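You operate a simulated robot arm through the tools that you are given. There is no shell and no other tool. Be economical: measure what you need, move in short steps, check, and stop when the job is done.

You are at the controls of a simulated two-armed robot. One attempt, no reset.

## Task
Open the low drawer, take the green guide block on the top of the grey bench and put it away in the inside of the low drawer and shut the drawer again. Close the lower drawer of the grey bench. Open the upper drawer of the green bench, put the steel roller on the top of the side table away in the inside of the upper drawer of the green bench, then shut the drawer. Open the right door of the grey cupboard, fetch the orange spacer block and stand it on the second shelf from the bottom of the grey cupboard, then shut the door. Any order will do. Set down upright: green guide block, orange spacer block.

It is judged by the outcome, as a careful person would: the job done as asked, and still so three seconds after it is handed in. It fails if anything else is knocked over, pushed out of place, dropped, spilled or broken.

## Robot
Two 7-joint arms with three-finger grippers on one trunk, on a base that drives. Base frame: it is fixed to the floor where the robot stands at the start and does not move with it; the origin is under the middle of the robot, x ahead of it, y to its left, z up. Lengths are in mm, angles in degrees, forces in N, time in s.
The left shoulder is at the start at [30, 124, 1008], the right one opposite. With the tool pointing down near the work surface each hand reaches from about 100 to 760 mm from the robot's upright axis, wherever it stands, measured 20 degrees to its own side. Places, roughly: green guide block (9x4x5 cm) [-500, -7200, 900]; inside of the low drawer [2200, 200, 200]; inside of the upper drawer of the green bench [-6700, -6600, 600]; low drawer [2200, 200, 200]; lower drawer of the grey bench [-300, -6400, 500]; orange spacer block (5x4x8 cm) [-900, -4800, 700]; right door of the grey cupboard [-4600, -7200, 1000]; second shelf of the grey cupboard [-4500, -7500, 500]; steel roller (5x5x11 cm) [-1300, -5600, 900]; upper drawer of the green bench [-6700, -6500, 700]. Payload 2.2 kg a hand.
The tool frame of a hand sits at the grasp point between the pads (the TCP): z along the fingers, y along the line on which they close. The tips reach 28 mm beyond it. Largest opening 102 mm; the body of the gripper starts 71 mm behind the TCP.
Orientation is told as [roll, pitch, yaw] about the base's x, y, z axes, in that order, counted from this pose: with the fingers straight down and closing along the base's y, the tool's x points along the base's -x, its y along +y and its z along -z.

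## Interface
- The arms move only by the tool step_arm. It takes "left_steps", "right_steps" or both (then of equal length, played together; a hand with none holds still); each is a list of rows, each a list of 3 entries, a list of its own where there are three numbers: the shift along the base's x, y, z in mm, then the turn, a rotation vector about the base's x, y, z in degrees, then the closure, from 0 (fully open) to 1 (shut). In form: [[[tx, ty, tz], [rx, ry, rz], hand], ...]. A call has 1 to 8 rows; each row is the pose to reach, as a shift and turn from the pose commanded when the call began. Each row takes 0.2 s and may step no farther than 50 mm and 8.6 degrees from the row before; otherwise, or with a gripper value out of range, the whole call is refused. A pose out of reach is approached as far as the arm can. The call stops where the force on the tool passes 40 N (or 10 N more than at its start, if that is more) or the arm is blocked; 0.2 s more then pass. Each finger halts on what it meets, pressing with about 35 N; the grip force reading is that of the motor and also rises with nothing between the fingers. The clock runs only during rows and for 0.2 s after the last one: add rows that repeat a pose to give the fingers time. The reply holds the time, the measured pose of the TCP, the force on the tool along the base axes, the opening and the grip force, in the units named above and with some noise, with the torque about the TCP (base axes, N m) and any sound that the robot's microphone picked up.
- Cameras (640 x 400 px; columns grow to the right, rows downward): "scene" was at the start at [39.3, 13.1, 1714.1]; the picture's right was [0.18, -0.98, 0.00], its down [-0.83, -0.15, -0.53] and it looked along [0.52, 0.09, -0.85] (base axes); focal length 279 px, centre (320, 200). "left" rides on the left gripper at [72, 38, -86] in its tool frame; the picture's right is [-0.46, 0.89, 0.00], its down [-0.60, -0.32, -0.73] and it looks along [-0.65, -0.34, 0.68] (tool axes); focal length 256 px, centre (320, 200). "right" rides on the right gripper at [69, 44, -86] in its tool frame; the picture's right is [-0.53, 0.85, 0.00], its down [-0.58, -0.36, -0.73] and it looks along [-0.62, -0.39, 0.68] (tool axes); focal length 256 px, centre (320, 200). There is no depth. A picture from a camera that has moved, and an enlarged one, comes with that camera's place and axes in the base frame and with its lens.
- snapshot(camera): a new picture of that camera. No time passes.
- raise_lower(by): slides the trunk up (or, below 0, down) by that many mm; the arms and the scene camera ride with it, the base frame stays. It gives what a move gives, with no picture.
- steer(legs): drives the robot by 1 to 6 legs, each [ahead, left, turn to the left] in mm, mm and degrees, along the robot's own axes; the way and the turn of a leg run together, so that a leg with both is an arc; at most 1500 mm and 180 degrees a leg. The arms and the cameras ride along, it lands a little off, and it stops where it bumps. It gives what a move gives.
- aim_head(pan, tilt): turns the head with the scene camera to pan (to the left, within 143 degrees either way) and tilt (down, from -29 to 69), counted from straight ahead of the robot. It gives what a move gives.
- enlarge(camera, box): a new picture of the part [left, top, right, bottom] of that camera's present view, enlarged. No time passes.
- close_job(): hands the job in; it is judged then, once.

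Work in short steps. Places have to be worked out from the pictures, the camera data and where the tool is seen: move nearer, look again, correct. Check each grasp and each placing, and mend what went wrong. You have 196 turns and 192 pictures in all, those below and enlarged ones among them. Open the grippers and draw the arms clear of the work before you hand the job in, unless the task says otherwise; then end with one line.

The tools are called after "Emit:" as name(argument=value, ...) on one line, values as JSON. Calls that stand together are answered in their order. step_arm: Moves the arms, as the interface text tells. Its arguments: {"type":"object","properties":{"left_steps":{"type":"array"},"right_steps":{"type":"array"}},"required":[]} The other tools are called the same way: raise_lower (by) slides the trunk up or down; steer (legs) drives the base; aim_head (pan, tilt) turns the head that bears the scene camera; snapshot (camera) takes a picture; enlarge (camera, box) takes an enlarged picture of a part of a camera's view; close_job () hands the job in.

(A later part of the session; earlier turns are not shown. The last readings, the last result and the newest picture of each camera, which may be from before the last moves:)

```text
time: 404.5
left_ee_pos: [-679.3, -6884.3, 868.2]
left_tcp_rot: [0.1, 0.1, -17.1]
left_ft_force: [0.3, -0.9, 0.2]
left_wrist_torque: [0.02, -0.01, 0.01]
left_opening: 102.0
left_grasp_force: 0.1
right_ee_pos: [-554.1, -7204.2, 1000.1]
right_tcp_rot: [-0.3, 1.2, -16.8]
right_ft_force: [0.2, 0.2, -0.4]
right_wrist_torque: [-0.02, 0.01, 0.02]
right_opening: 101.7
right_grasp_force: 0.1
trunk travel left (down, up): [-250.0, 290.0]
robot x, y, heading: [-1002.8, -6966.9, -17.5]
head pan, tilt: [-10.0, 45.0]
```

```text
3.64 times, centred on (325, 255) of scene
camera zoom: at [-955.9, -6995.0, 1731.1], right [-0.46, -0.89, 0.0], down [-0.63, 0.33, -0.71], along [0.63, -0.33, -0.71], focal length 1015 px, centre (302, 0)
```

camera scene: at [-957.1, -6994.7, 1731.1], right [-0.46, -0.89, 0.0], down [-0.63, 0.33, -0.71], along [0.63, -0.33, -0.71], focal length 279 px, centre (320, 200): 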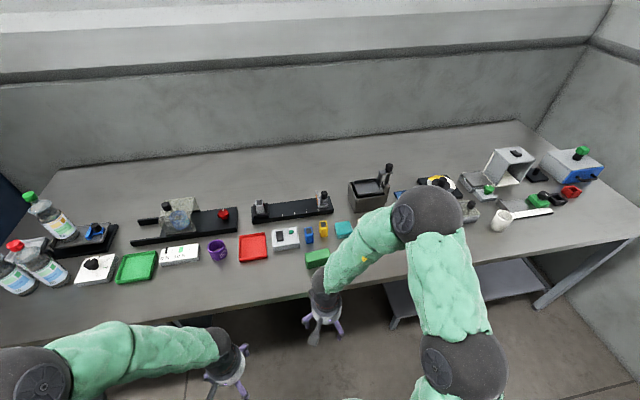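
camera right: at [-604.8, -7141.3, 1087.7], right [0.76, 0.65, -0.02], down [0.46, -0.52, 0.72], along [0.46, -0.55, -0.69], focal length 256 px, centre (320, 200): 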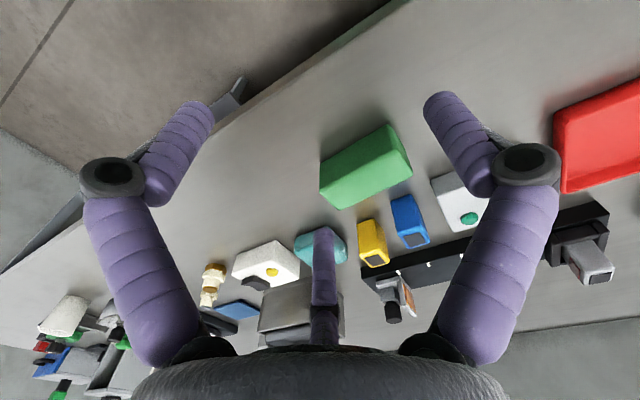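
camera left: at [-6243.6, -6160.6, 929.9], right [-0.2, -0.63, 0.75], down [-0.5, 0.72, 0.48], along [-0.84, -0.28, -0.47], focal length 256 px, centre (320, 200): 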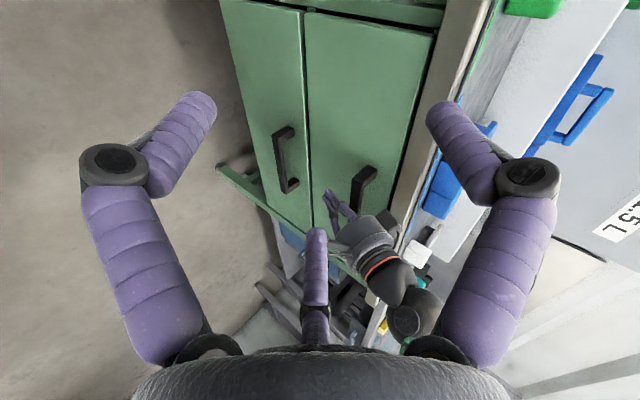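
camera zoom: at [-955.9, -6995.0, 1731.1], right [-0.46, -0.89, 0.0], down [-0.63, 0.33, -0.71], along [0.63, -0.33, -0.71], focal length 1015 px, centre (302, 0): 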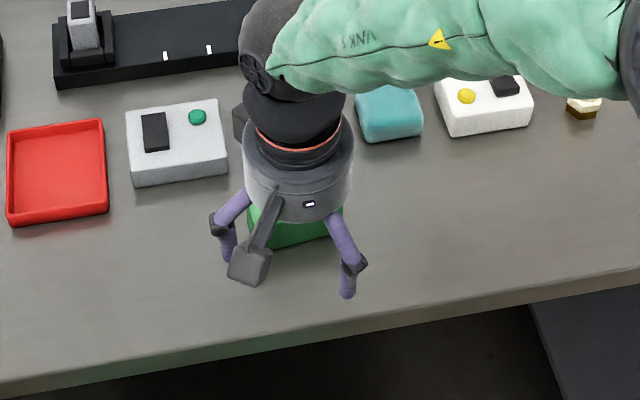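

The block's top is at z≈897, centre ≈(-456,-7241), long axis along the bench. I yaw the right hand -56° so the fingers close across its 4 cm width.

Emit:
step_arm(right_steps=[[[10, -5, 0], [0, 0, -8], 0], [[25, -10, 0], [0, 0, -16], 0], [[40, -15, 0], [0, 0, -24], 0], [[55, -25, 0], [0, 0, -32], 0], [[70, -35, 0], [0, 0, -40], 0], [[85, -45, 0], [0, 0, -48], 0], [[94, -51, 0], [0, -1, -56], 0]])

Emit:
snapshot(camera="right")

```text
time: 406.1
left_ee_pos: [-679.7, -6884.7, 868.2]
left_tcp_rot: [0.0, 0.1, -17.0]
left_ft_force: [0.1, -0.7, 0.0]
left_wrist_torque: [0.0, 0.0, 0.0]
left_opening: 102.0
left_grasp_force: 0.1
right_ee_pos: [-459.5, -7255.7, 1003.7]
right_tcp_rot: [0.3, 0.5, -72.9]
right_ft_force: [0.2, -0.4, -0.4]
right_wrist_torque: [0.04, 0.0, 0.01]
right_opening: 101.9
right_grasp_force: 0.1
trunk travel left (down, up): [-250.0, 290.0]
robot x, y, heading: [-1005.1, -6964.7, -17.6]
head pan, tilt: [-10.0, 45.0]
```

```text
67 pictures are left
camera right: at [-437.1, -7176.2, 1090.6], right [0.96, -0.26, 0.0], down [-0.18, -0.67, 0.72], along [-0.19, -0.7, -0.69], focal length 256 px, centre (320, 200)
```

right: 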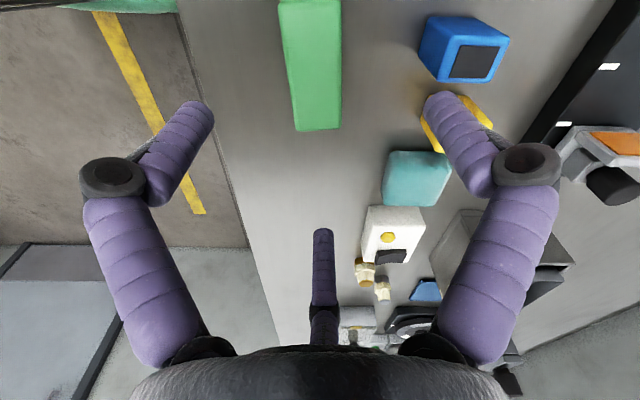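

Aligned. I narrow the opening, shift slightly so the third finger clears the block's end, and descend to grip.

Emit:
step_arm(right_steps=[[[-2, -6, -10], [0, 0, 0], 0.3], [[-3, -7, -50], [0, 0, 0], 0.3], [[-3, -7, -90], [0, 0, 0], 0.3], [[-3, -7, -118], [0, 0, 0], 0.3], [[-3, -7, -118], [0, 0, 0], 0.6], [[-3, -7, -118], [0, 0, 0], 0.85], [[-3, -7, -118], [0, 0, 0], 0.9], [[-3, -7, -118], [0, 0, 0], 0.9]])

Emit:
snapshot(camera="right")

```text
time: 407.9
left_ee_pos: [-680.3, -6884.4, 867.3]
left_tcp_rot: [0.0, -0.1, -17.0]
left_ft_force: [-0.3, 0.4, -0.1]
left_wrist_torque: [0.0, 0.0, 0.0]
left_opening: 102.0
left_grasp_force: 0.0
right_ee_pos: [-461.0, -7262.9, 885.2]
right_tcp_rot: [0.3, 0.6, -72.8]
right_ft_force: [0.1, 0.0, 0.8]
right_wrist_torque: [-0.05, 0.04, -0.04]
right_opening: 46.9
right_grasp_force: 35.0
trunk travel left (down, up): [-250.0, 290.0]
robot x, y, heading: [-1002.3, -6964.3, -17.3]
head pan, tilt: [-10.0, 45.0]
```

```text
66 pictures are left
camera right: at [-439.6, -7183.7, 971.6], right [0.97, -0.26, 0.0], down [-0.18, -0.67, 0.72], along [-0.19, -0.7, -0.69], focal length 256 px, centre (320, 200)
```

right: 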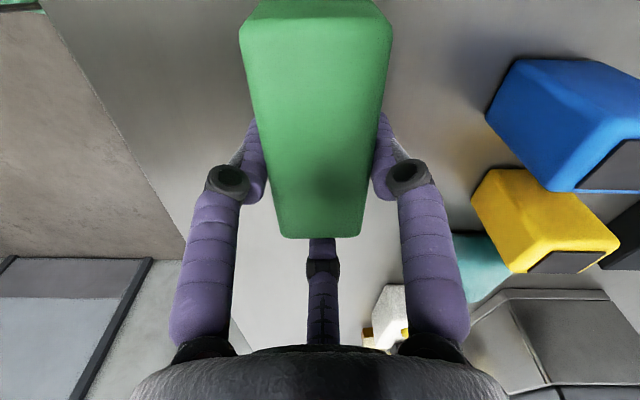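

Gripped (47 mm). I lift and bring it back over the aisle.

Emit:
step_arm(right_steps=[[[0, 0, 30], [0, 0, 0], 0.9], [[0, 0, 70], [0, 0, 0], 0.9], [[0, 0, 110], [0, 0, 0], 0.9], [[-40, 11, 115], [0, 0, 0], 0.9], [[-80, 22, 115], [0, 0, 0], 0.9], [[-120, 33, 110], [0, 0, 0], 0.9], [[-160, 45, 105], [0, 0, 0], 0.9], [[-205, 57, 95], [0, 0, 0], 0.9]])

Emit:
snapshot(camera="scene")

```text
time: 409.7
left_ee_pos: [-681.4, -6885.2, 868.6]
left_tcp_rot: [0.0, -0.1, -17.2]
left_ft_force: [0.4, -0.1, 1.0]
left_wrist_torque: [0.05, 0.03, -0.02]
left_opening: 102.1
left_grasp_force: 0.0
right_ee_pos: [-667.9, -7201.4, 978.6]
right_tcp_rot: [0.4, 0.4, -72.8]
right_ft_force: [0.4, -0.4, -0.6]
right_wrist_torque: [-0.01, -0.01, -0.02]
right_opening: 46.8
right_grasp_force: 35.2
trunk travel left (down, up): [-250.0, 290.0]
robot x, y, heading: [-999.7, -6967.2, -17.5]
head pan, tilt: [-10.0, 45.0]
```

```text
65 pictures are left
camera scene: at [-958.2, -6994.7, 1731.2], right [-0.46, -0.89, 0.0], down [-0.63, 0.33, -0.71], along [0.63, -0.33, -0.71], focal length 279 px, centre (320, 200)
```

scene: 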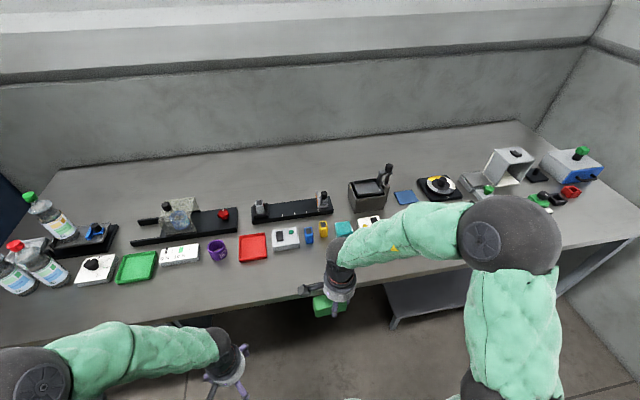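

Block secured; the rest of the bench is undisturbed. I drive up the aisle toward the start area.

Emit:
steer(legs=[[0, 0, 91.8], [1108, 0, 0], [0, 0, -2.9], [1160, 0, 0], [0, 0, 8.6], [1480, 0, 0]])

```text
time: 432.4
left_ee_pos: [-61.6, -3146.9, 868.8]
left_tcp_rot: [0.0, 0.0, 77.6]
left_ft_force: [-0.3, 0.6, 0.3]
left_wrist_torque: [-0.05, 0.01, 0.03]
left_opening: 102.1
left_grasp_force: 0.0
right_ee_pos: [253.4, -3108.9, 977.6]
right_tcp_rot: [0.3, 0.6, 21.8]
right_ft_force: [-0.3, -0.7, -1.2]
right_wrist_torque: [-0.04, -0.03, 0.02]
right_opening: 46.8
right_grasp_force: 35.1
trunk travel left (down, up): [-250.0, 290.0]
robot x, y, heading: [47.0, -3463.1, 77.3]
head pan, tilt: [-10.0, 45.0]
```

Next legs through the passage toward the partition's end.

Emit:
steer(legs=[[0, 0, 59.7], [853, 0, 0], [852, 0, 0], [0, 0, -6.1], [1170, 0, 0]])

```text
time: 450.0
left_ee_pos: [-2366.4, -1340.1, 869.1]
left_tcp_rot: [0.0, 0.0, 133.4]
left_ft_force: [0.0, -1.0, -0.1]
left_wrist_torque: [-0.02, -0.02, -0.01]
left_opening: 101.8
left_grasp_force: 0.1
right_ee_pos: [-2221.6, -1059.0, 977.2]
right_tcp_rot: [0.3, 0.6, 77.7]
right_ft_force: [0.6, -0.2, -1.0]
right_wrist_torque: [0.0, 0.0, 0.0]
right_opening: 46.7
right_grasp_force: 35.0
trunk travel left (down, up): [-250.0, 290.0]
robot x, y, heading: [-2045.0, -1428.3, 133.0]
head pan, tilt: [-10.0, 45.0]
```

Now to the corridor entrance and back in toward the low drawer.

Emit:
steer(legs=[[0, 0, -32.8], [1441, 0, 0], [0, 0, -103], [1400, 0, 0], [1400, 0, 0]])

Emit:
aim_head(pan=0, tilt=35)

Emit:
snapshot(camera="scene")

```text
time: 468.1
left_ee_pos: [-869.0, 123.3, 871.1]
left_tcp_rot: [-0.3, -0.7, -1.2]
left_ft_force: [-0.1, 0.0, -0.9]
left_wrist_torque: [-0.01, 0.0, 0.01]
left_opening: 102.0
left_grasp_force: 0.0
right_ee_pos: [-768.8, -176.4, 989.4]
right_tcp_rot: [1.3, -0.5, -56.8]
right_ft_force: [-0.6, -0.3, -0.3]
right_wrist_torque: [-0.04, 0.0, -0.02]
right_opening: 46.5
right_grasp_force: 34.9
trunk travel left (down, up): [-250.0, 290.0]
robot x, y, heading: [-1145.9, -47.1, -1.8]
head pan, tilt: [-10.0, 45.0]
stopped in leg 4: the robot was blocked; the commanded pose is now the measured one
```

```text
time: 468.8
left_ee_pos: [-868.0, 123.9, 871.2]
left_tcp_rot: [-0.4, -0.9, -0.8]
left_ft_force: [-0.5, -0.2, -0.4]
left_wrist_torque: [0.01, 0.03, 0.0]
left_opening: 101.9
left_grasp_force: 0.2
right_ee_pos: [-768.4, -177.8, 988.9]
right_tcp_rot: [1.4, -0.5, -56.8]
right_ft_force: [0.5, 0.4, -1.2]
right_wrist_torque: [-0.03, 0.0, -0.04]
right_opening: 46.7
right_grasp_force: 34.8
trunk travel left (down, up): [-250.0, 290.0]
robot x, y, heading: [-1146.2, -48.9, -1.3]
head pan, tilt: [0.0, 35.0]
```

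```text
64 pictures are left
camera scene: at [-1107.4, -39.2, 1746.5], right [-0.03, -1.0, 0.01], down [-0.56, 0.01, -0.83], along [0.83, -0.03, -0.56], focal length 279 px, centre (320, 200)
```

scene: 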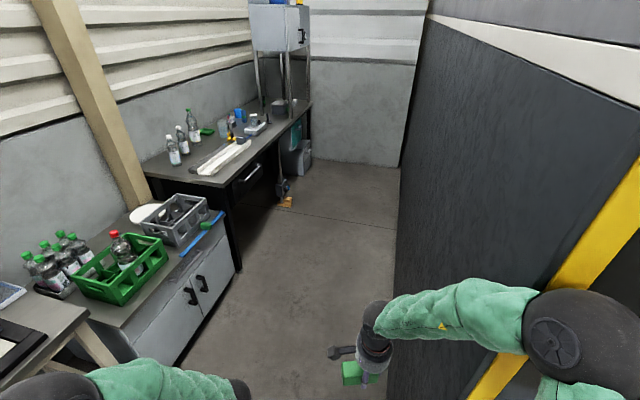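

The right elbow met the partition. I back up, shift 220 mm left and continue.

Emit:
steer(legs=[[-150, 0, 0], [0, 230, 0], [1300, 0, 0]])

Emit:
aim_head(pan=0, tilt=30)

Emit:
snapshot(camera="scene")

```text
time: 477.6
left_ee_pos: [310.0, 306.8, 869.0]
left_tcp_rot: [0.0, 0.0, -1.2]
left_ft_force: [0.6, -0.4, -0.3]
left_wrist_torque: [-0.03, 0.03, 0.01]
left_opening: 102.0
left_grasp_force: 0.0
right_ee_pos: [407.0, 4.5, 980.6]
right_tcp_rot: [0.8, 0.3, -57.3]
right_ft_force: [-0.4, -0.8, -1.5]
right_wrist_torque: [-0.02, 0.02, -0.02]
right_opening: 46.5
right_grasp_force: 35.7
trunk travel left (down, up): [-250.0, 290.0]
robot x, y, heading: [19.8, 140.8, -1.9]
head pan, tilt: [0.0, 35.0]
```

```text
time: 478.3
left_ee_pos: [308.9, 307.0, 868.9]
left_tcp_rot: [0.0, 0.0, -1.3]
left_ft_force: [-0.1, -0.3, 0.2]
left_wrist_torque: [-0.01, 0.02, 0.02]
left_opening: 101.9
left_grasp_force: 0.1
right_ee_pos: [407.9, 4.4, 980.9]
right_tcp_rot: [0.8, 0.3, -57.3]
right_ft_force: [-0.5, -0.6, -1.3]
right_wrist_torque: [-0.03, 0.04, -0.02]
right_opening: 46.5
right_grasp_force: 34.8
trunk travel left (down, up): [-250.0, 290.0]
robot x, y, heading: [22.8, 136.0, -2.0]
head pan, tilt: [0.0, 30.0]
```

```text
63 pictures are left
camera scene: at [82.7, 139.0, 1753.7], right [-0.03, -1.0, 0.0], down [-0.5, 0.02, -0.87], along [0.87, -0.03, -0.5], focal length 279 px, centre (320, 200)
```

scene: 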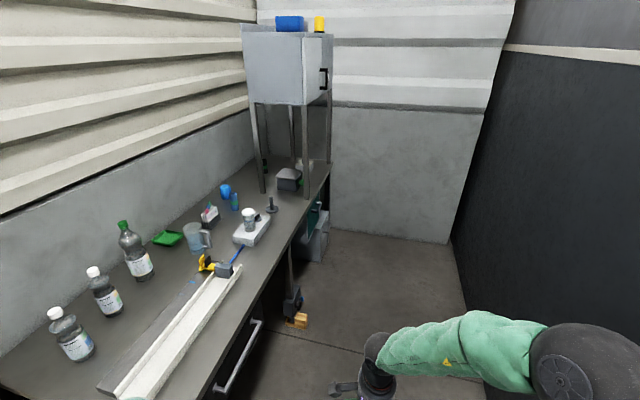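

I proceed along the corridor to about (1250,-330) to see the low drawer.

Emit:
steer(legs=[[0, 0, -18.8], [1310, 0, 0]])

Emit:
aim_head(pan=25, tilt=45)

Emit:
snapshot(camera="scene")

```text
time: 485.9
left_ee_pos: [1562.0, -291.4, 868.7]
left_tcp_rot: [0.1, 0.0, -22.4]
left_ft_force: [0.1, 0.1, -0.7]
left_wrist_torque: [-0.01, 0.03, 0.0]
left_opening: 102.1
left_grasp_force: 0.0
right_ee_pos: [1545.2, -608.9, 980.4]
right_tcp_rot: [0.7, 0.2, -78.4]
right_ft_force: [-0.3, 0.2, -1.5]
right_wrist_torque: [-0.02, 0.02, -0.03]
right_opening: 46.8
right_grasp_force: 35.0
trunk travel left (down, up): [-250.0, 290.0]
robot x, y, heading: [1231.4, -343.5, -23.0]
head pan, tilt: [0.0, 30.0]
```

```text
time: 486.8
left_ee_pos: [1561.0, -291.2, 868.5]
left_tcp_rot: [0.0, 0.0, -22.4]
left_ft_force: [-0.9, -0.7, -0.3]
left_wrist_torque: [0.02, 0.0, 0.01]
left_opening: 102.3
left_grasp_force: 0.0
right_ee_pos: [1545.0, -608.8, 980.4]
right_tcp_rot: [0.8, 0.4, -78.3]
right_ft_force: [-1.3, -0.6, -2.0]
right_wrist_torque: [-0.01, 0.0, 0.03]
right_opening: 46.7
right_grasp_force: 35.3
trunk travel left (down, up): [-250.0, 290.0]
robot x, y, heading: [1232.0, -342.6, -22.6]
head pan, tilt: [25.0, 45.0]
```

```text
62 pictures are left
camera scene: at [1287.7, -327.4, 1731.2], right [0.04, -1.0, 0.0], down [-0.71, -0.03, -0.71], along [0.71, 0.03, -0.71], focal length 279 px, centre (320, 200)
```

scene: 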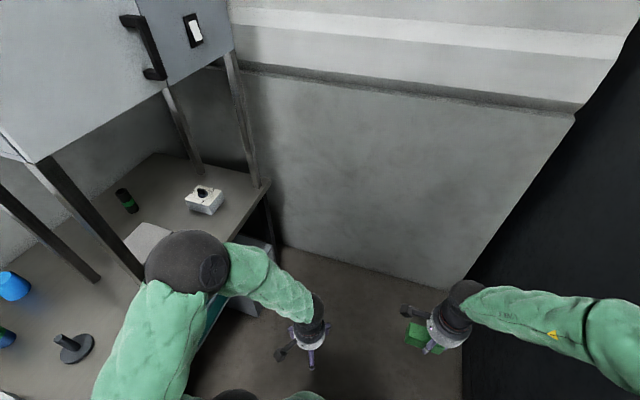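

I turn left to face the bench here and look toward the drawer.

Emit:
steer(legs=[[0, 0, 97]])

Emit:
aim_head(pan=-50, tilt=40)

Emit:
snapshot(camera="scene")

```text
time: 491.3
left_ee_pos: [1142.5, -22.4, 868.8]
left_tcp_rot: [0.0, 0.0, 74.4]
left_ft_force: [0.2, 1.2, 0.4]
left_wrist_torque: [0.01, -0.01, 0.03]
left_opening: 102.2
left_grasp_force: 0.0
right_ee_pos: [1458.9, -1.3, 980.8]
right_tcp_rot: [0.8, 0.4, 18.6]
right_ft_force: [0.3, -0.7, -0.7]
right_wrist_torque: [0.0, -0.02, 0.05]
right_opening: 46.8
right_grasp_force: 34.6
trunk travel left (down, up): [-250.0, 290.0]
robot x, y, heading: [1232.6, -344.8, 73.8]
head pan, tilt: [25.0, 45.0]
```

```text
time: 492.7
left_ee_pos: [1142.7, -22.2, 867.3]
left_tcp_rot: [0.0, 0.0, 74.5]
left_ft_force: [-0.7, -0.1, 0.1]
left_wrist_torque: [0.01, 0.0, -0.02]
left_opening: 102.0
left_grasp_force: 0.0
right_ee_pos: [1458.9, -2.0, 981.7]
right_tcp_rot: [0.8, 0.3, 18.6]
right_ft_force: [-0.2, -1.1, -1.1]
right_wrist_torque: [-0.03, -0.03, -0.01]
right_opening: 46.7
right_grasp_force: 34.7
trunk travel left (down, up): [-250.0, 290.0]
robot x, y, heading: [1232.3, -345.0, 73.9]
head pan, tilt: [-50.0, 40.0]
```

```text
61 pictures are left
camera scene: at [1303.2, -335.9, 1738.4], right [0.41, -0.91, 0.0], down [-0.59, -0.26, -0.77], along [0.7, 0.31, -0.64], focal length 279 px, centre (320, 200)
```

scene: 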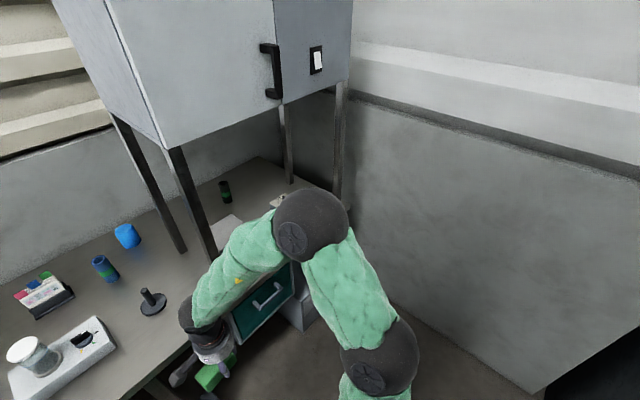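

A teal drawer is in the upper place; the "low drawer" must be further right and lower. I strafe 550 mm right and look down.

Emit:
steer(legs=[[-60, -550, 0]])

Emit:
aim_head(pan=-8, tilt=52)

Emit:
snapshot(camera="scene")

Emit:
snapshot(camera="left")

```text
time: 495.9
left_ee_pos: [1663.2, -234.8, 868.8]
left_tcp_rot: [0.2, 0.0, 74.0]
left_ft_force: [0.7, -1.0, -0.1]
left_wrist_torque: [0.02, -0.02, 0.0]
left_opening: 102.1
left_grasp_force: 0.0
right_ee_pos: [1979.7, -215.0, 981.3]
right_tcp_rot: [0.9, 0.4, 18.1]
right_ft_force: [0.6, 0.3, -0.8]
right_wrist_torque: [0.0, 0.0, 0.01]
right_opening: 46.8
right_grasp_force: 35.3
trunk travel left (down, up): [-250.0, 290.0]
robot x, y, heading: [1753.6, -553.6, 73.6]
head pan, tilt: [-50.0, 40.0]
```

```text
time: 497.0
left_ee_pos: [1662.4, -234.1, 868.2]
left_tcp_rot: [0.0, 0.0, 74.0]
left_ft_force: [0.2, 0.2, -0.2]
left_wrist_torque: [-0.02, -0.02, 0.0]
left_opening: 101.9
left_grasp_force: 0.0
right_ee_pos: [1980.5, -215.3, 982.7]
right_tcp_rot: [0.9, 0.3, 18.1]
right_ft_force: [1.2, 0.4, -1.1]
right_wrist_torque: [0.04, -0.07, 0.0]
right_opening: 46.7
right_grasp_force: 34.8
trunk travel left (down, up): [-250.0, 290.0]
robot x, y, heading: [1751.4, -555.6, 73.5]
head pan, tilt: [-8.0, 52.0]
```

```text
60 pictures are left
camera scene: at [1774.3, -514.5, 1721.6], right [0.91, -0.42, 0.0], down [-0.33, -0.72, -0.62], along [0.26, 0.56, -0.79], focal length 279 px, centre (320, 200)
```

scene: 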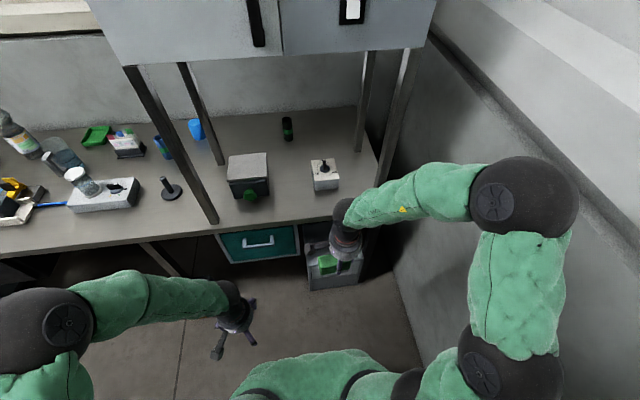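

```text
59 pictures are left
camera left: at [1606.8, -293.7, 955.6], right [-0.72, 0.69, 0.0], down [0.47, 0.49, 0.73], along [0.51, 0.53, -0.68], focal length 256 px, centre (320, 200)
```

left: 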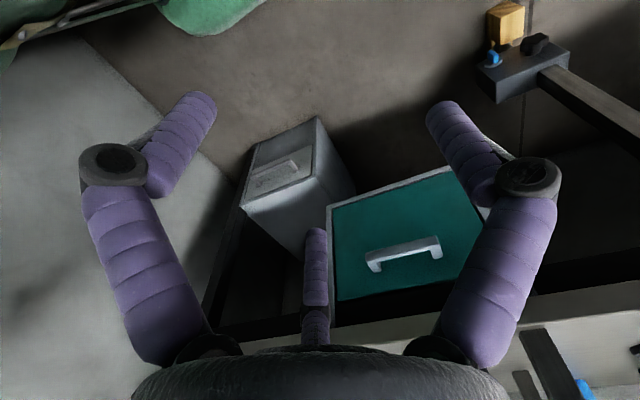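

The grey unit on the floor, right of the teal drawer, fits the low drawer's place (~(2173,95)). I look with the right wrist camera.

Emit:
snapshot(camera="right")

Emit:
enlarge(camera="left", box=[200, 90, 480, 310])

```text
58 pictures are left
camera right: at [1902.3, -195.2, 1068.3], right [0.25, 0.97, 0.01], down [0.67, -0.18, 0.72], along [0.7, -0.17, -0.69], focal length 256 px, centre (320, 200)
```

right: 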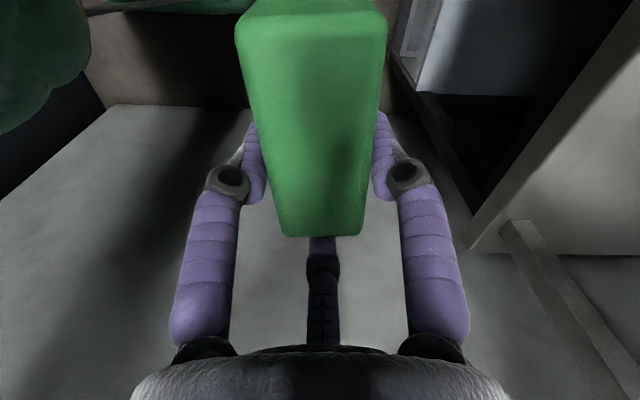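

```text
1.82 times, centred on (340, 200) of left
camera zoom: at [1606.8, -293.7, 955.6], right [-0.72, 0.69, 0.0], down [0.47, 0.49, 0.73], along [0.51, 0.53, -0.68], focal length 465 px, centre (284, 200)
```

zoom: 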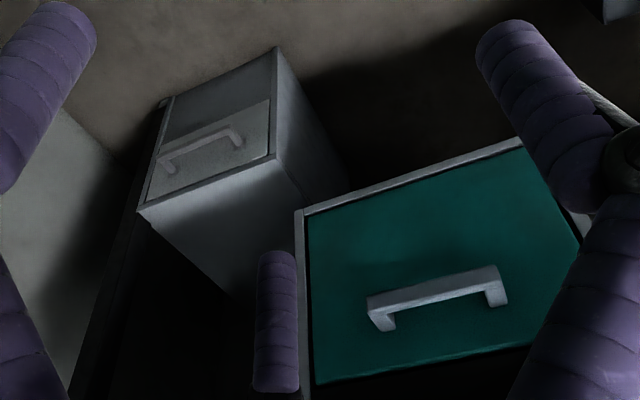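

The low unit has a drawer with a bow handle at its top part. I move the right hand aside and measure it from the head camera.

Emit:
step_arm(right_steps=[[[-38, 11, 10], [0, 0, 0], 0.9], [[-77, 22, 20], [0, 0, 0], 0.9], [[-115, 34, 30], [0, 0, 0], 0.9]])

Emit:
enlarge(camera="scene", box=[200, 200, 420, 320])

```text
time: 497.8
left_ee_pos: [1661.2, -234.8, 868.4]
left_tcp_rot: [0.0, 0.0, 73.9]
left_ft_force: [0.3, 1.3, 0.6]
left_wrist_torque: [-0.04, 0.0, 0.03]
left_opening: 102.1
left_grasp_force: 0.0
right_ee_pos: [1860.5, -178.7, 1010.5]
right_tcp_rot: [0.8, 0.3, 18.1]
right_ft_force: [-0.4, 0.3, -1.5]
right_wrist_torque: [-0.05, -0.06, -0.03]
right_opening: 46.3
right_grasp_force: 35.5
trunk travel left (down, up): [-250.0, 290.0]
robot x, y, heading: [1748.6, -553.6, 73.4]
head pan, tilt: [-8.0, 52.0]
```

```text
2.91 times, centred on (310, 260) of scene
camera zoom: at [1772.8, -513.8, 1721.5], right [0.91, -0.42, 0.0], down [-0.33, -0.72, -0.62], along [0.26, 0.56, -0.79], focal length 812 px, centre (349, 26)
```

zoom: 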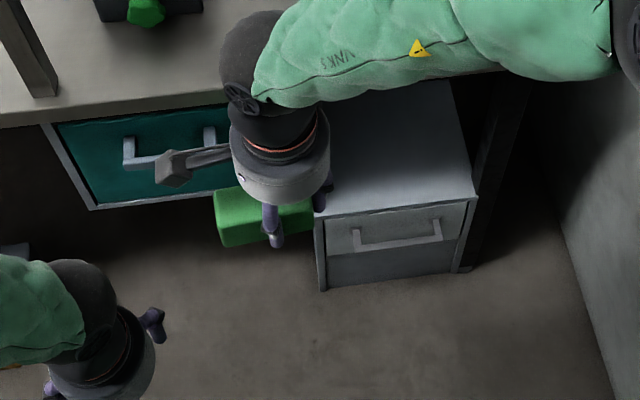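

The low unit's bar handle is at about (2115,-3,308). Since it stands near the end wall, I'll approach obliquely from the left: shift left, turn to heading ~30°, and lower the trunk.

Emit:
steer(legs=[[0, 120, 0], [0, 0, -43.4]])

Emit:
raise_lower(by=-250)

Emit:
aim_head(pan=20, tilt=50)

Emit:
snapshot(camera="scene")

```text
time: 501.1
left_ee_pos: [1789.3, -226.8, 868.0]
left_tcp_rot: [-0.1, 0.0, 31.0]
left_ft_force: [-0.2, -0.6, 0.3]
left_wrist_torque: [0.03, -0.01, 0.02]
left_opening: 102.0
left_grasp_force: 0.0
right_ee_pos: [1975.8, -321.5, 1011.3]
right_tcp_rot: [0.8, 0.3, -24.9]
right_ft_force: [0.4, 0.9, -1.0]
right_wrist_torque: [-0.01, 0.0, -0.04]
right_opening: 46.5
right_grasp_force: 35.2
trunk travel left (down, up): [-250.0, 290.0]
robot x, y, heading: [1634.3, -523.0, 30.1]
head pan, tilt: [-8.0, 52.0]
```

```text
time: 503.6
left_ee_pos: [1790.3, -227.1, 618.7]
left_tcp_rot: [0.1, 0.0, 31.0]
left_ft_force: [-0.2, 0.9, -0.3]
left_wrist_torque: [0.01, -0.02, -0.01]
left_opening: 102.0
left_grasp_force: 0.1
right_ee_pos: [1974.5, -322.9, 761.8]
right_tcp_rot: [0.8, 0.3, -24.9]
right_ft_force: [0.0, -0.5, -0.8]
right_wrist_torque: [-0.01, -0.04, 0.03]
right_opening: 46.6
right_grasp_force: 35.2
trunk travel left (down, up): [0.0, 540.0]
robot x, y, heading: [1635.9, -523.6, 30.6]
head pan, tilt: [-8.0, 52.0]
```

```text
time: 504.6
left_ee_pos: [1790.6, -226.7, 618.2]
left_tcp_rot: [0.0, 0.0, 31.0]
left_ft_force: [-0.2, -1.3, 0.5]
left_wrist_torque: [-0.04, 0.03, 0.0]
left_opening: 102.2
left_grasp_force: 0.0
right_ee_pos: [1972.9, -321.8, 759.8]
right_tcp_rot: [0.8, 0.2, -24.9]
right_ft_force: [-0.9, -0.3, -1.8]
right_wrist_torque: [-0.06, 0.0, -0.02]
right_opening: 47.1
right_grasp_force: 34.9
trunk travel left (down, up): [0.0, 540.0]
robot x, y, heading: [1633.3, -521.2, 30.3]
head pan, tilt: [20.0, 50.0]
```

```text
55 pictures are left
camera scene: at [1660.2, -475.9, 1474.2], right [0.77, -0.64, 0.0], down [-0.49, -0.59, -0.64], along [0.41, 0.5, -0.77], focal length 279 px, centre (320, 200)
```

scene: 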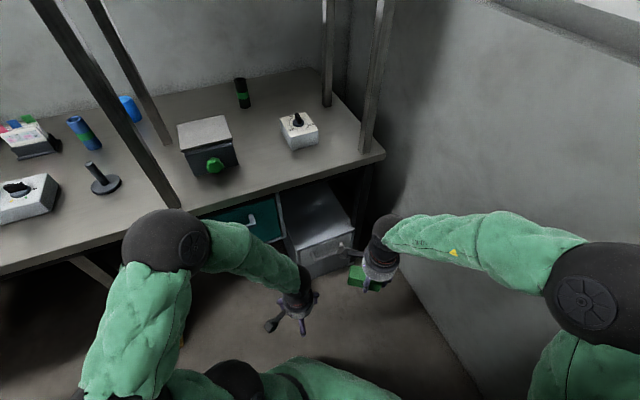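

I tuck the right hand back and up, shift the base 90 mm toward the bench, and turn the left hand so its fingers close across the bar.

Emit:
step_arm(right_steps=[[[-4, -34, 20], [0, 0, 0], 0.9], [[-8, -68, 40], [0, 0, 0], 0.9], [[-11, -102, 60], [0, 0, 0], 0.9], [[-14, -135, 80], [0, 0, 0], 0.9]], left_steps=[[[5, 5, -30], [0, 0, -5], 0], [[10, 10, -60], [0, 0, -10], 0], [[15, 15, -90], [0, 0, -15], 0.2], [[20, 20, -110], [0, 0, -19], 0.4]])

Emit:
steer(legs=[[65, 63, 0]])

Emit:
snapshot(camera="scene")

Emit:
snapshot(camera="left")

```text
time: 505.6
left_ee_pos: [1810.7, -207.1, 509.3]
left_tcp_rot: [0.0, 0.0, 12.0]
left_ft_force: [-0.1, -0.4, 0.1]
left_wrist_torque: [0.0, -0.01, -0.01]
left_opening: 61.2
left_grasp_force: 0.1
right_ee_pos: [1959.4, -459.6, 838.7]
right_tcp_rot: [0.8, 0.3, -25.0]
right_ft_force: [-1.3, 0.6, -1.4]
right_wrist_torque: [-0.01, -0.01, 0.01]
right_opening: 46.9
right_grasp_force: 35.2
trunk travel left (down, up): [0.0, 540.0]
robot x, y, heading: [1635.4, -522.3, 30.7]
head pan, tilt: [20.0, 50.0]
```

```text
time: 506.7
left_ee_pos: [1832.4, -118.3, 508.5]
left_tcp_rot: [0.0, 0.0, 12.1]
left_ft_force: [-0.5, -0.2, 0.3]
left_wrist_torque: [-0.02, -0.02, 0.02]
left_opening: 61.1
left_grasp_force: 0.1
right_ee_pos: [1983.8, -370.3, 838.4]
right_tcp_rot: [0.8, 0.3, -24.7]
right_ft_force: [1.0, 0.0, -1.2]
right_wrist_torque: [-0.04, -0.02, 0.03]
right_opening: 46.8
right_grasp_force: 35.2
trunk travel left (down, up): [0.0, 540.0]
robot x, y, heading: [1657.1, -436.0, 30.7]
head pan, tilt: [20.0, 50.0]
```

```text
54 pictures are left
camera scene: at [1683.3, -387.3, 1474.2], right [0.77, -0.63, 0.0], down [-0.49, -0.59, -0.64], along [0.41, 0.5, -0.77], focal length 279 px, centre (320, 200)
```

scene: 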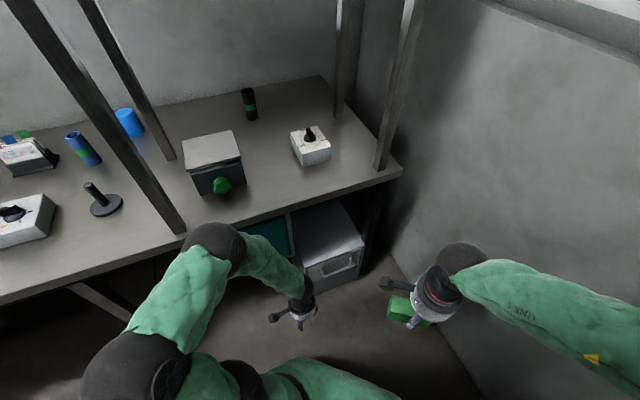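

```text
53 pictures are left
camera left: at [1754.2, -96.8, 596.6], right [0.27, 0.96, 0.0], down [0.66, -0.18, 0.73], along [0.7, -0.2, -0.68], focal length 256 px, centre (320, 200)
```

left: 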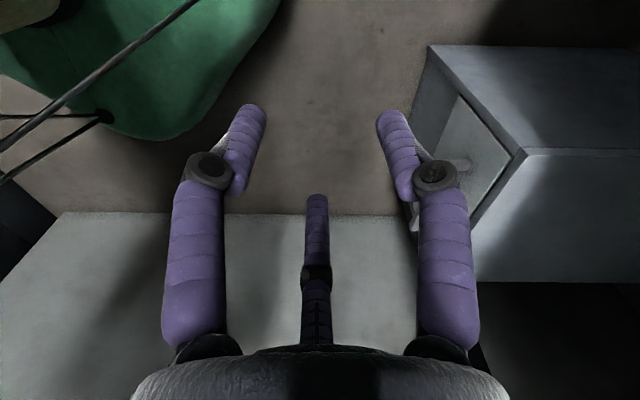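

Handle confirmed at (2115,-3,308). I move the left hand above it, tilting the fingers forward 12°, with ~45 mm opening.

Emit:
step_arm(left_steps=[[[40, 15, -10], [1.7, -0.5, 0], 0.5], [[80, 30, -20], [3.4, -0.9, 0], 0.55], [[120, 46, -30], [5, -1.4, 0], 0.55], [[160, 61, -42], [6.7, -1.9, 0], 0.55], [[200, 76, -54], [8.4, -2.3, 0], 0.55], [[240, 92, -66], [10, -2.8, 0], 0.55], [[281, 106, -78], [11.6, -3.2, 0], 0.55]])

Emit:
snapshot(camera="left")

Emit:
enlarge(camera="scene", box=[240, 190, 460, 320])

```text
time: 508.3
left_ee_pos: [2116.8, -9.1, 432.0]
left_tcp_rot: [10.8, -5.6, 11.6]
left_ft_force: [0.1, 0.2, 0.0]
left_wrist_torque: [0.0, 0.0, 0.0]
left_opening: 45.9
left_grasp_force: 0.0
right_ee_pos: [1984.1, -369.5, 838.0]
right_tcp_rot: [0.8, 0.3, -24.8]
right_ft_force: [0.2, 0.1, -1.3]
right_wrist_torque: [0.01, -0.03, 0.02]
right_opening: 46.8
right_grasp_force: 35.4
trunk travel left (down, up): [0.0, 540.0]
robot x, y, heading: [1658.5, -433.6, 30.5]
head pan, tilt: [20.0, 50.0]
```

```text
52 pictures are left
camera left: at [2034.0, -6.1, 516.8], right [0.26, 0.94, 0.21], down [0.62, -0.33, 0.71], along [0.74, -0.06, -0.67], focal length 256 px, centre (320, 200)
```

left: 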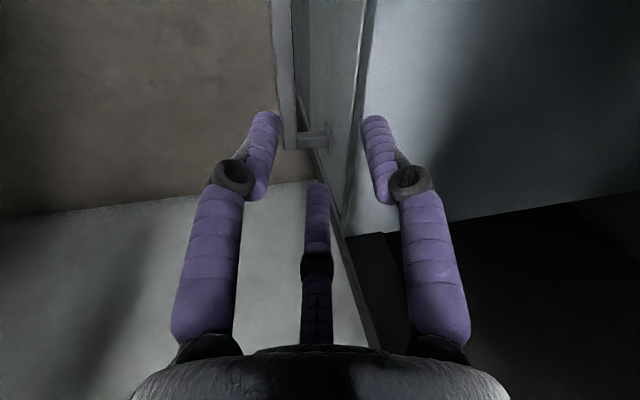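

```text
2.91 times, centred on (350, 255) of scene
camera zoom: at [1683.4, -387.9, 1474.2], right [0.77, -0.63, 0.0], down [-0.49, -0.59, -0.64], along [0.41, 0.5, -0.77], focal length 812 px, centre (233, 40)
```

zoom: 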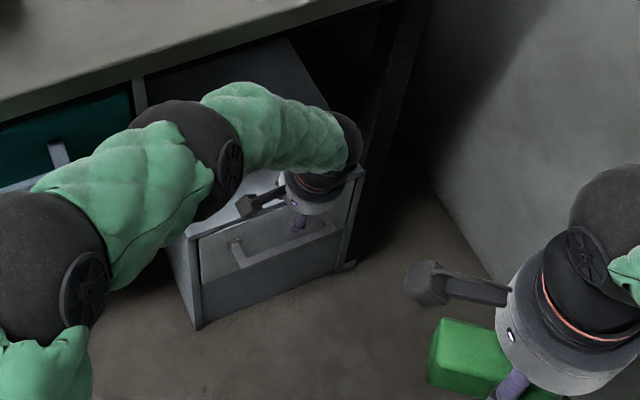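

The bar lies at y≈-14, with ~27 mm gap to the panel. I narrow the opening to ~34 mm, line up, and slide down over it.

Emit:
step_arm(left_steps=[[[-8, -20, -20], [0, 0, 0], 0.67], [[-8, -20, -52], [0, 0, 0], 0.67], [[-8, -20, -52], [0, 0, 0], 0.67]])

Emit:
snapshot(camera="left")

```text
time: 509.1
left_ee_pos: [2106.6, -31.4, 378.8]
left_tcp_rot: [10.7, -5.5, 11.7]
left_ft_force: [-0.2, 0.5, 0.5]
left_wrist_torque: [-0.01, 0.01, 0.0]
left_opening: 33.5
left_grasp_force: 0.1
right_ee_pos: [1983.0, -372.5, 838.4]
right_tcp_rot: [0.8, 0.2, -24.7]
right_ft_force: [-0.1, 0.3, -0.8]
right_wrist_torque: [-0.06, 0.0, 0.04]
right_opening: 46.6
right_grasp_force: 34.9
trunk travel left (down, up): [0.0, 540.0]
robot x, y, heading: [1661.1, -434.3, 30.6]
head pan, tilt: [20.0, 50.0]
```

```text
50 pictures are left
camera left: at [2023.6, -28.0, 464.4], right [0.26, 0.94, 0.21], down [0.62, -0.33, 0.71], along [0.74, -0.06, -0.67], focal length 256 px, centre (320, 200)
```

left: 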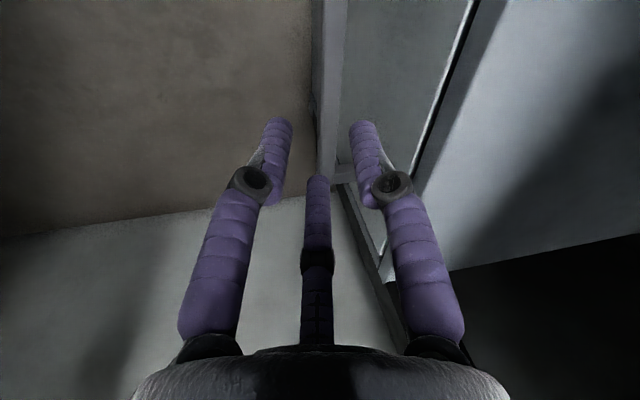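

Well lined up (~4 mm off). I advance ~58 mm with a 3 mm correction and close.

Emit:
step_arm(left_steps=[[[1, 6, -20], [0, 0, 0], 0.67], [[3, 11, -40], [0, 0, 0], 0.67], [[4, 15, -57], [0, 0, 0], 0.67], [[4, 15, -57], [0, 0, 0], 0.85], [[4, 15, -57], [0, 0, 0], 0.95], [[4, 15, -57], [0, 0, 0], 0.95]])

Emit:
snapshot(camera="left")

```text
time: 509.8
left_ee_pos: [2112.0, -21.1, 334.3]
left_tcp_rot: [10.7, -5.8, 11.4]
left_ft_force: [-2.1, -6.4, 11.2]
left_wrist_torque: [-0.23, -0.27, -0.2]
left_opening: 34.9
left_grasp_force: 0.5
right_ee_pos: [1983.6, -371.7, 838.8]
right_tcp_rot: [0.8, 0.3, -24.7]
right_ft_force: [0.6, 0.7, -1.8]
right_wrist_torque: [-0.03, -0.01, 0.03]
right_opening: 46.5
right_grasp_force: 35.1
trunk travel left (down, up): [0.0, 540.0]
robot x, y, heading: [1656.3, -434.6, 30.5]
head pan, tilt: [20.0, 50.0]
stopped in row 3 (left hand): the force on the tool passed its limit at 49 N (the readings are from after the stop); the commanded pose is now the measured one
```

```text
49 pictures are left
camera left: at [2029.4, -16.2, 418.7], right [0.26, 0.94, 0.21], down [0.61, -0.33, 0.72], along [0.75, -0.06, -0.66], focal length 256 px, centre (320, 200)
```

left: 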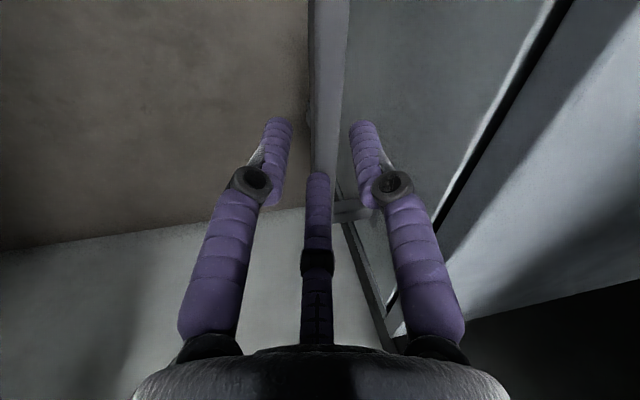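

The third finger is resting on the bar; the fingertips still overlap it by ~10 mm. I ease off slightly and try closing here.

Emit:
step_arm(left_steps=[[[0, 1, 1], [0, 0, 0], 0.8], [[0, 1, 1], [0, 0, 0], 0.95], [[0, 1, 1], [0, 0, 0], 0.97], [[0, 1, 1], [0, 0, 0], 0.97]])

Emit:
snapshot(camera="left")

```text
time: 510.8
left_ee_pos: [2112.4, -19.2, 334.4]
left_tcp_rot: [10.6, -5.6, 11.5]
left_ft_force: [0.5, -0.1, 0.6]
left_wrist_torque: [0.0, -0.01, 0.01]
left_opening: 3.1
left_grasp_force: 0.2
right_ee_pos: [1982.6, -370.7, 838.3]
right_tcp_rot: [0.7, 0.2, -24.7]
right_ft_force: [-0.1, 0.3, -1.3]
right_wrist_torque: [0.0, -0.01, 0.05]
right_opening: 46.6
right_grasp_force: 35.2
trunk travel left (down, up): [0.0, 540.0]
robot x, y, heading: [1657.8, -432.5, 30.7]
head pan, tilt: [20.0, 50.0]
```

```text
48 pictures are left
camera left: at [2028.9, -14.3, 418.9], right [0.26, 0.94, 0.21], down [0.61, -0.33, 0.72], along [0.74, -0.06, -0.67], focal length 256 px, centre (320, 200)
```

left: 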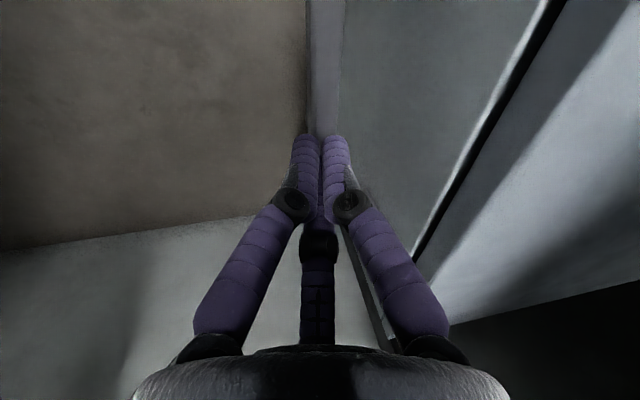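

The fingers closed just above the bar; it lies ~5 mm further back and lower (z≈298). I lift, reopen to 40 mm, correct, and go down again.

Emit:
step_arm(left_steps=[[[-1, -4, 20], [0, 0, 0], 0.8], [[-1, -2, 22], [0, 0, 0], 0.61], [[-1, 4, 20], [0, 0, 0], 0.61], [[0, 6, 0], [0, 0, 0], 0.61], [[0, 8, -12], [0, 0, 0], 0.61], [[0, 9, -22], [0, 0, 0], 0.61]])

Emit:
snapshot(camera="left")

```text
time: 512.1
left_ee_pos: [2121.7, -10.3, 330.3]
left_tcp_rot: [11.0, -6.7, 11.1]
left_ft_force: [3.0, -1.3, 2.1]
left_wrist_torque: [0.03, 0.23, 0.06]
left_opening: 47.3
left_grasp_force: 2.6
right_ee_pos: [1983.2, -371.5, 838.1]
right_tcp_rot: [0.9, 0.4, -24.9]
right_ft_force: [0.5, -0.3, -1.4]
right_wrist_torque: [-0.04, -0.02, 0.0]
right_opening: 46.6
right_grasp_force: 34.8
trunk travel left (down, up): [0.0, 540.0]
robot x, y, heading: [1655.7, -431.7, 30.4]
head pan, tilt: [20.0, 50.0]
stopped in row 6 (left hand): the force on the tool passed its limit at 55 N (the readings are from after the stop); the commanded pose is now the measured one
```

```text
47 pictures are left
camera left: at [2037.3, -5.7, 413.2], right [0.26, 0.94, 0.22], down [0.6, -0.34, 0.72], along [0.76, -0.06, -0.65], focal length 256 px, centre (320, 200)
```

left: 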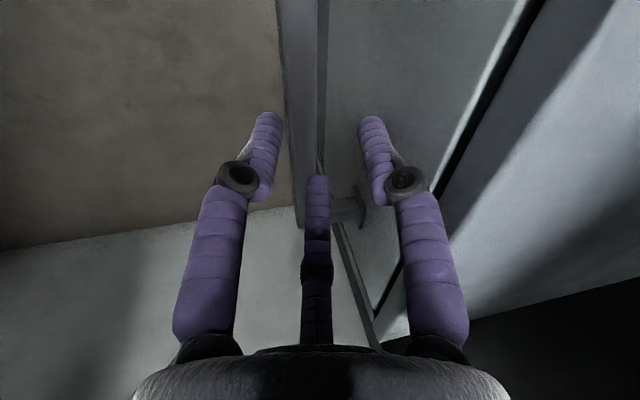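

Both tries were blocked, likely by the third finger landing on the bar. I lift and shift 40 mm along the bar toward its right end so that finger passes beyond it.

Emit:
step_arm(left_steps=[[[0, -4, 25], [0, 0, 0], 0.55], [[13, -12, 30], [0, 0, 0], 0.55], [[26, -17, 30], [0, 0, 0], 0.55], [[39, -22, 28], [0, 0, 0], 0.55]])

Emit:
snapshot(camera="left")

```text
time: 513.1
left_ee_pos: [2159.9, -30.9, 354.6]
left_tcp_rot: [10.8, -6.6, 11.3]
left_ft_force: [0.4, 1.5, -0.3]
left_wrist_torque: [0.01, -0.01, 0.0]
left_opening: 45.6
left_grasp_force: 0.0
right_ee_pos: [1984.1, -372.0, 838.4]
right_tcp_rot: [0.8, 0.3, -24.9]
right_ft_force: [0.2, 0.8, -1.6]
right_wrist_torque: [-0.02, -0.03, -0.01]
right_opening: 46.7
right_grasp_force: 34.7
trunk travel left (down, up): [0.0, 540.0]
robot x, y, heading: [1656.9, -433.1, 30.7]
head pan, tilt: [20.0, 50.0]
```

```text
46 pictures are left
camera left: at [2076.1, -26.2, 437.8], right [0.26, 0.94, 0.22], down [0.6, -0.34, 0.72], along [0.75, -0.06, -0.66], focal length 256 px, centre (320, 200)
```

left: 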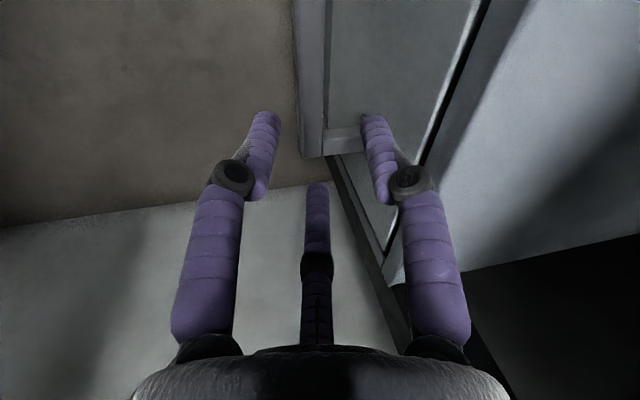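

The bar's end is now clear of the third finger. I descend to z≈316 and close.

Emit:
step_arm(left_steps=[[[1, -3, -15], [0, 0, 0], 0.55], [[2, -1, -28], [0, 0, 0], 0.55], [[3, 1, -39], [0, 0, 0], 0.55], [[3, 1, -39], [0, 0, 0], 0.75], [[3, 1, -39], [0, 0, 0], 0.9], [[3, 1, -39], [0, 0, 0], 0.95], [[3, 1, -39], [0, 0, 0], 0.95]])

Emit:
snapshot(camera="left")

```text
time: 514.5
left_ee_pos: [2170.0, -34.0, 320.3]
left_tcp_rot: [10.7, -7.6, 10.8]
left_ft_force: [19.3, -4.8, -6.2]
left_wrist_torque: [-0.22, -0.29, -0.17]
left_opening: 23.5
left_grasp_force: 13.9
right_ee_pos: [1986.3, -372.0, 837.5]
right_tcp_rot: [0.7, 0.5, -24.9]
right_ft_force: [-0.4, -0.5, -0.3]
right_wrist_torque: [-0.03, 0.01, -0.02]
right_opening: 46.7
right_grasp_force: 34.8
trunk travel left (down, up): [0.0, 540.0]
robot x, y, heading: [1660.2, -431.5, 30.3]
head pan, tilt: [20.0, 50.0]
stopped in row 7 (left hand): the force on the tool passed its limit at 40 N (the readings are from after the stop); the commanded pose is now the measured one
```

```text
45 pictures are left
camera left: at [2085.2, -29.1, 400.9], right [0.27, 0.94, 0.22], down [0.59, -0.34, 0.73], along [0.76, -0.07, -0.64], focal length 256 px, centre (320, 200)
```

left: 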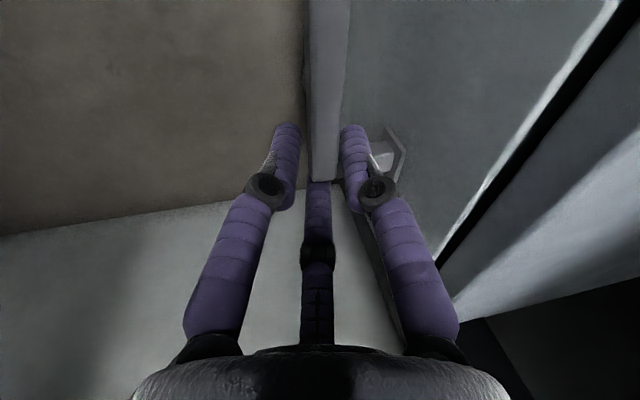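

The fingers are now either side of the bar. I hold and tighten the grip.

Emit:
step_arm(left_steps=[[[-2, 0, 0], [0, 0, 0], 0.95], [[-2, 0, 0], [0, 0, 0], 0.95], [[-2, 0, 0], [0, 0, 0], 0.95]])

```text
time: 515.1
left_ee_pos: [2170.2, -34.7, 317.4]
left_tcp_rot: [10.5, -7.6, 10.9]
left_ft_force: [6.5, 0.3, -8.1]
left_wrist_torque: [0.31, -0.05, 0.35]
left_opening: 23.1
left_grasp_force: 45.2
right_ee_pos: [1984.6, -371.3, 838.6]
right_tcp_rot: [0.7, 0.4, -25.0]
right_ft_force: [0.9, -0.5, -1.1]
right_wrist_torque: [0.0, -0.01, 0.01]
right_opening: 46.7
right_grasp_force: 35.2
trunk travel left (down, up): [0.0, 540.0]
robot x, y, heading: [1662.0, -435.6, 30.3]
head pan, tilt: [20.0, 50.0]
stopped in row 2 (left hand): the force on the tool passed its limit at 41 N (the readings are from after the stop); the commanded pose is now the measured one
```

Firm grip (45 N). I pull the drawer open by moving the base 190 mm along the drawer's axis.

Emit:
steer(legs=[[-136, -133, 0]])

Emit:
snapshot(camera="scene")

```text
time: 516.6
left_ee_pos: [2116.6, -213.7, 319.4]
left_tcp_rot: [10.7, -7.4, 11.0]
left_ft_force: [-28.9, 8.0, 2.2]
left_wrist_torque: [0.83, 0.36, 1.18]
left_opening: 22.2
left_grasp_force: 45.2
right_ee_pos: [1935.9, -553.2, 838.4]
right_tcp_rot: [0.8, 0.3, -24.8]
right_ft_force: [0.6, -0.4, -1.2]
right_wrist_torque: [-0.02, -0.02, 0.01]
right_opening: 46.5
right_grasp_force: 34.8
trunk travel left (down, up): [0.0, 540.0]
robot x, y, heading: [1607.1, -611.8, 30.8]
head pan, tilt: [20.0, 50.0]
```

```text
44 pictures are left
camera scene: at [1634.6, -569.7, 1474.3], right [0.77, -0.63, 0.0], down [-0.49, -0.59, -0.64], along [0.41, 0.5, -0.77], focal length 279 px, centre (320, 200)
```

scene: 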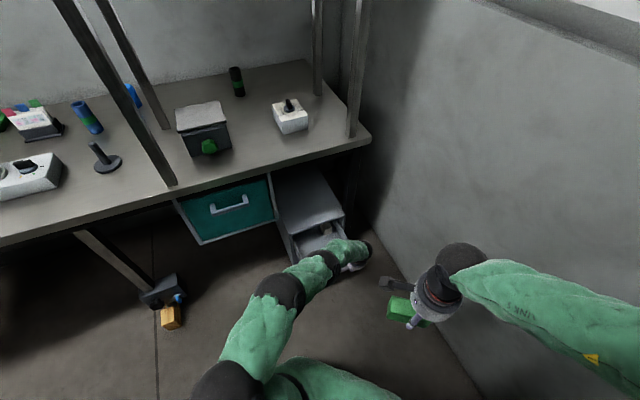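

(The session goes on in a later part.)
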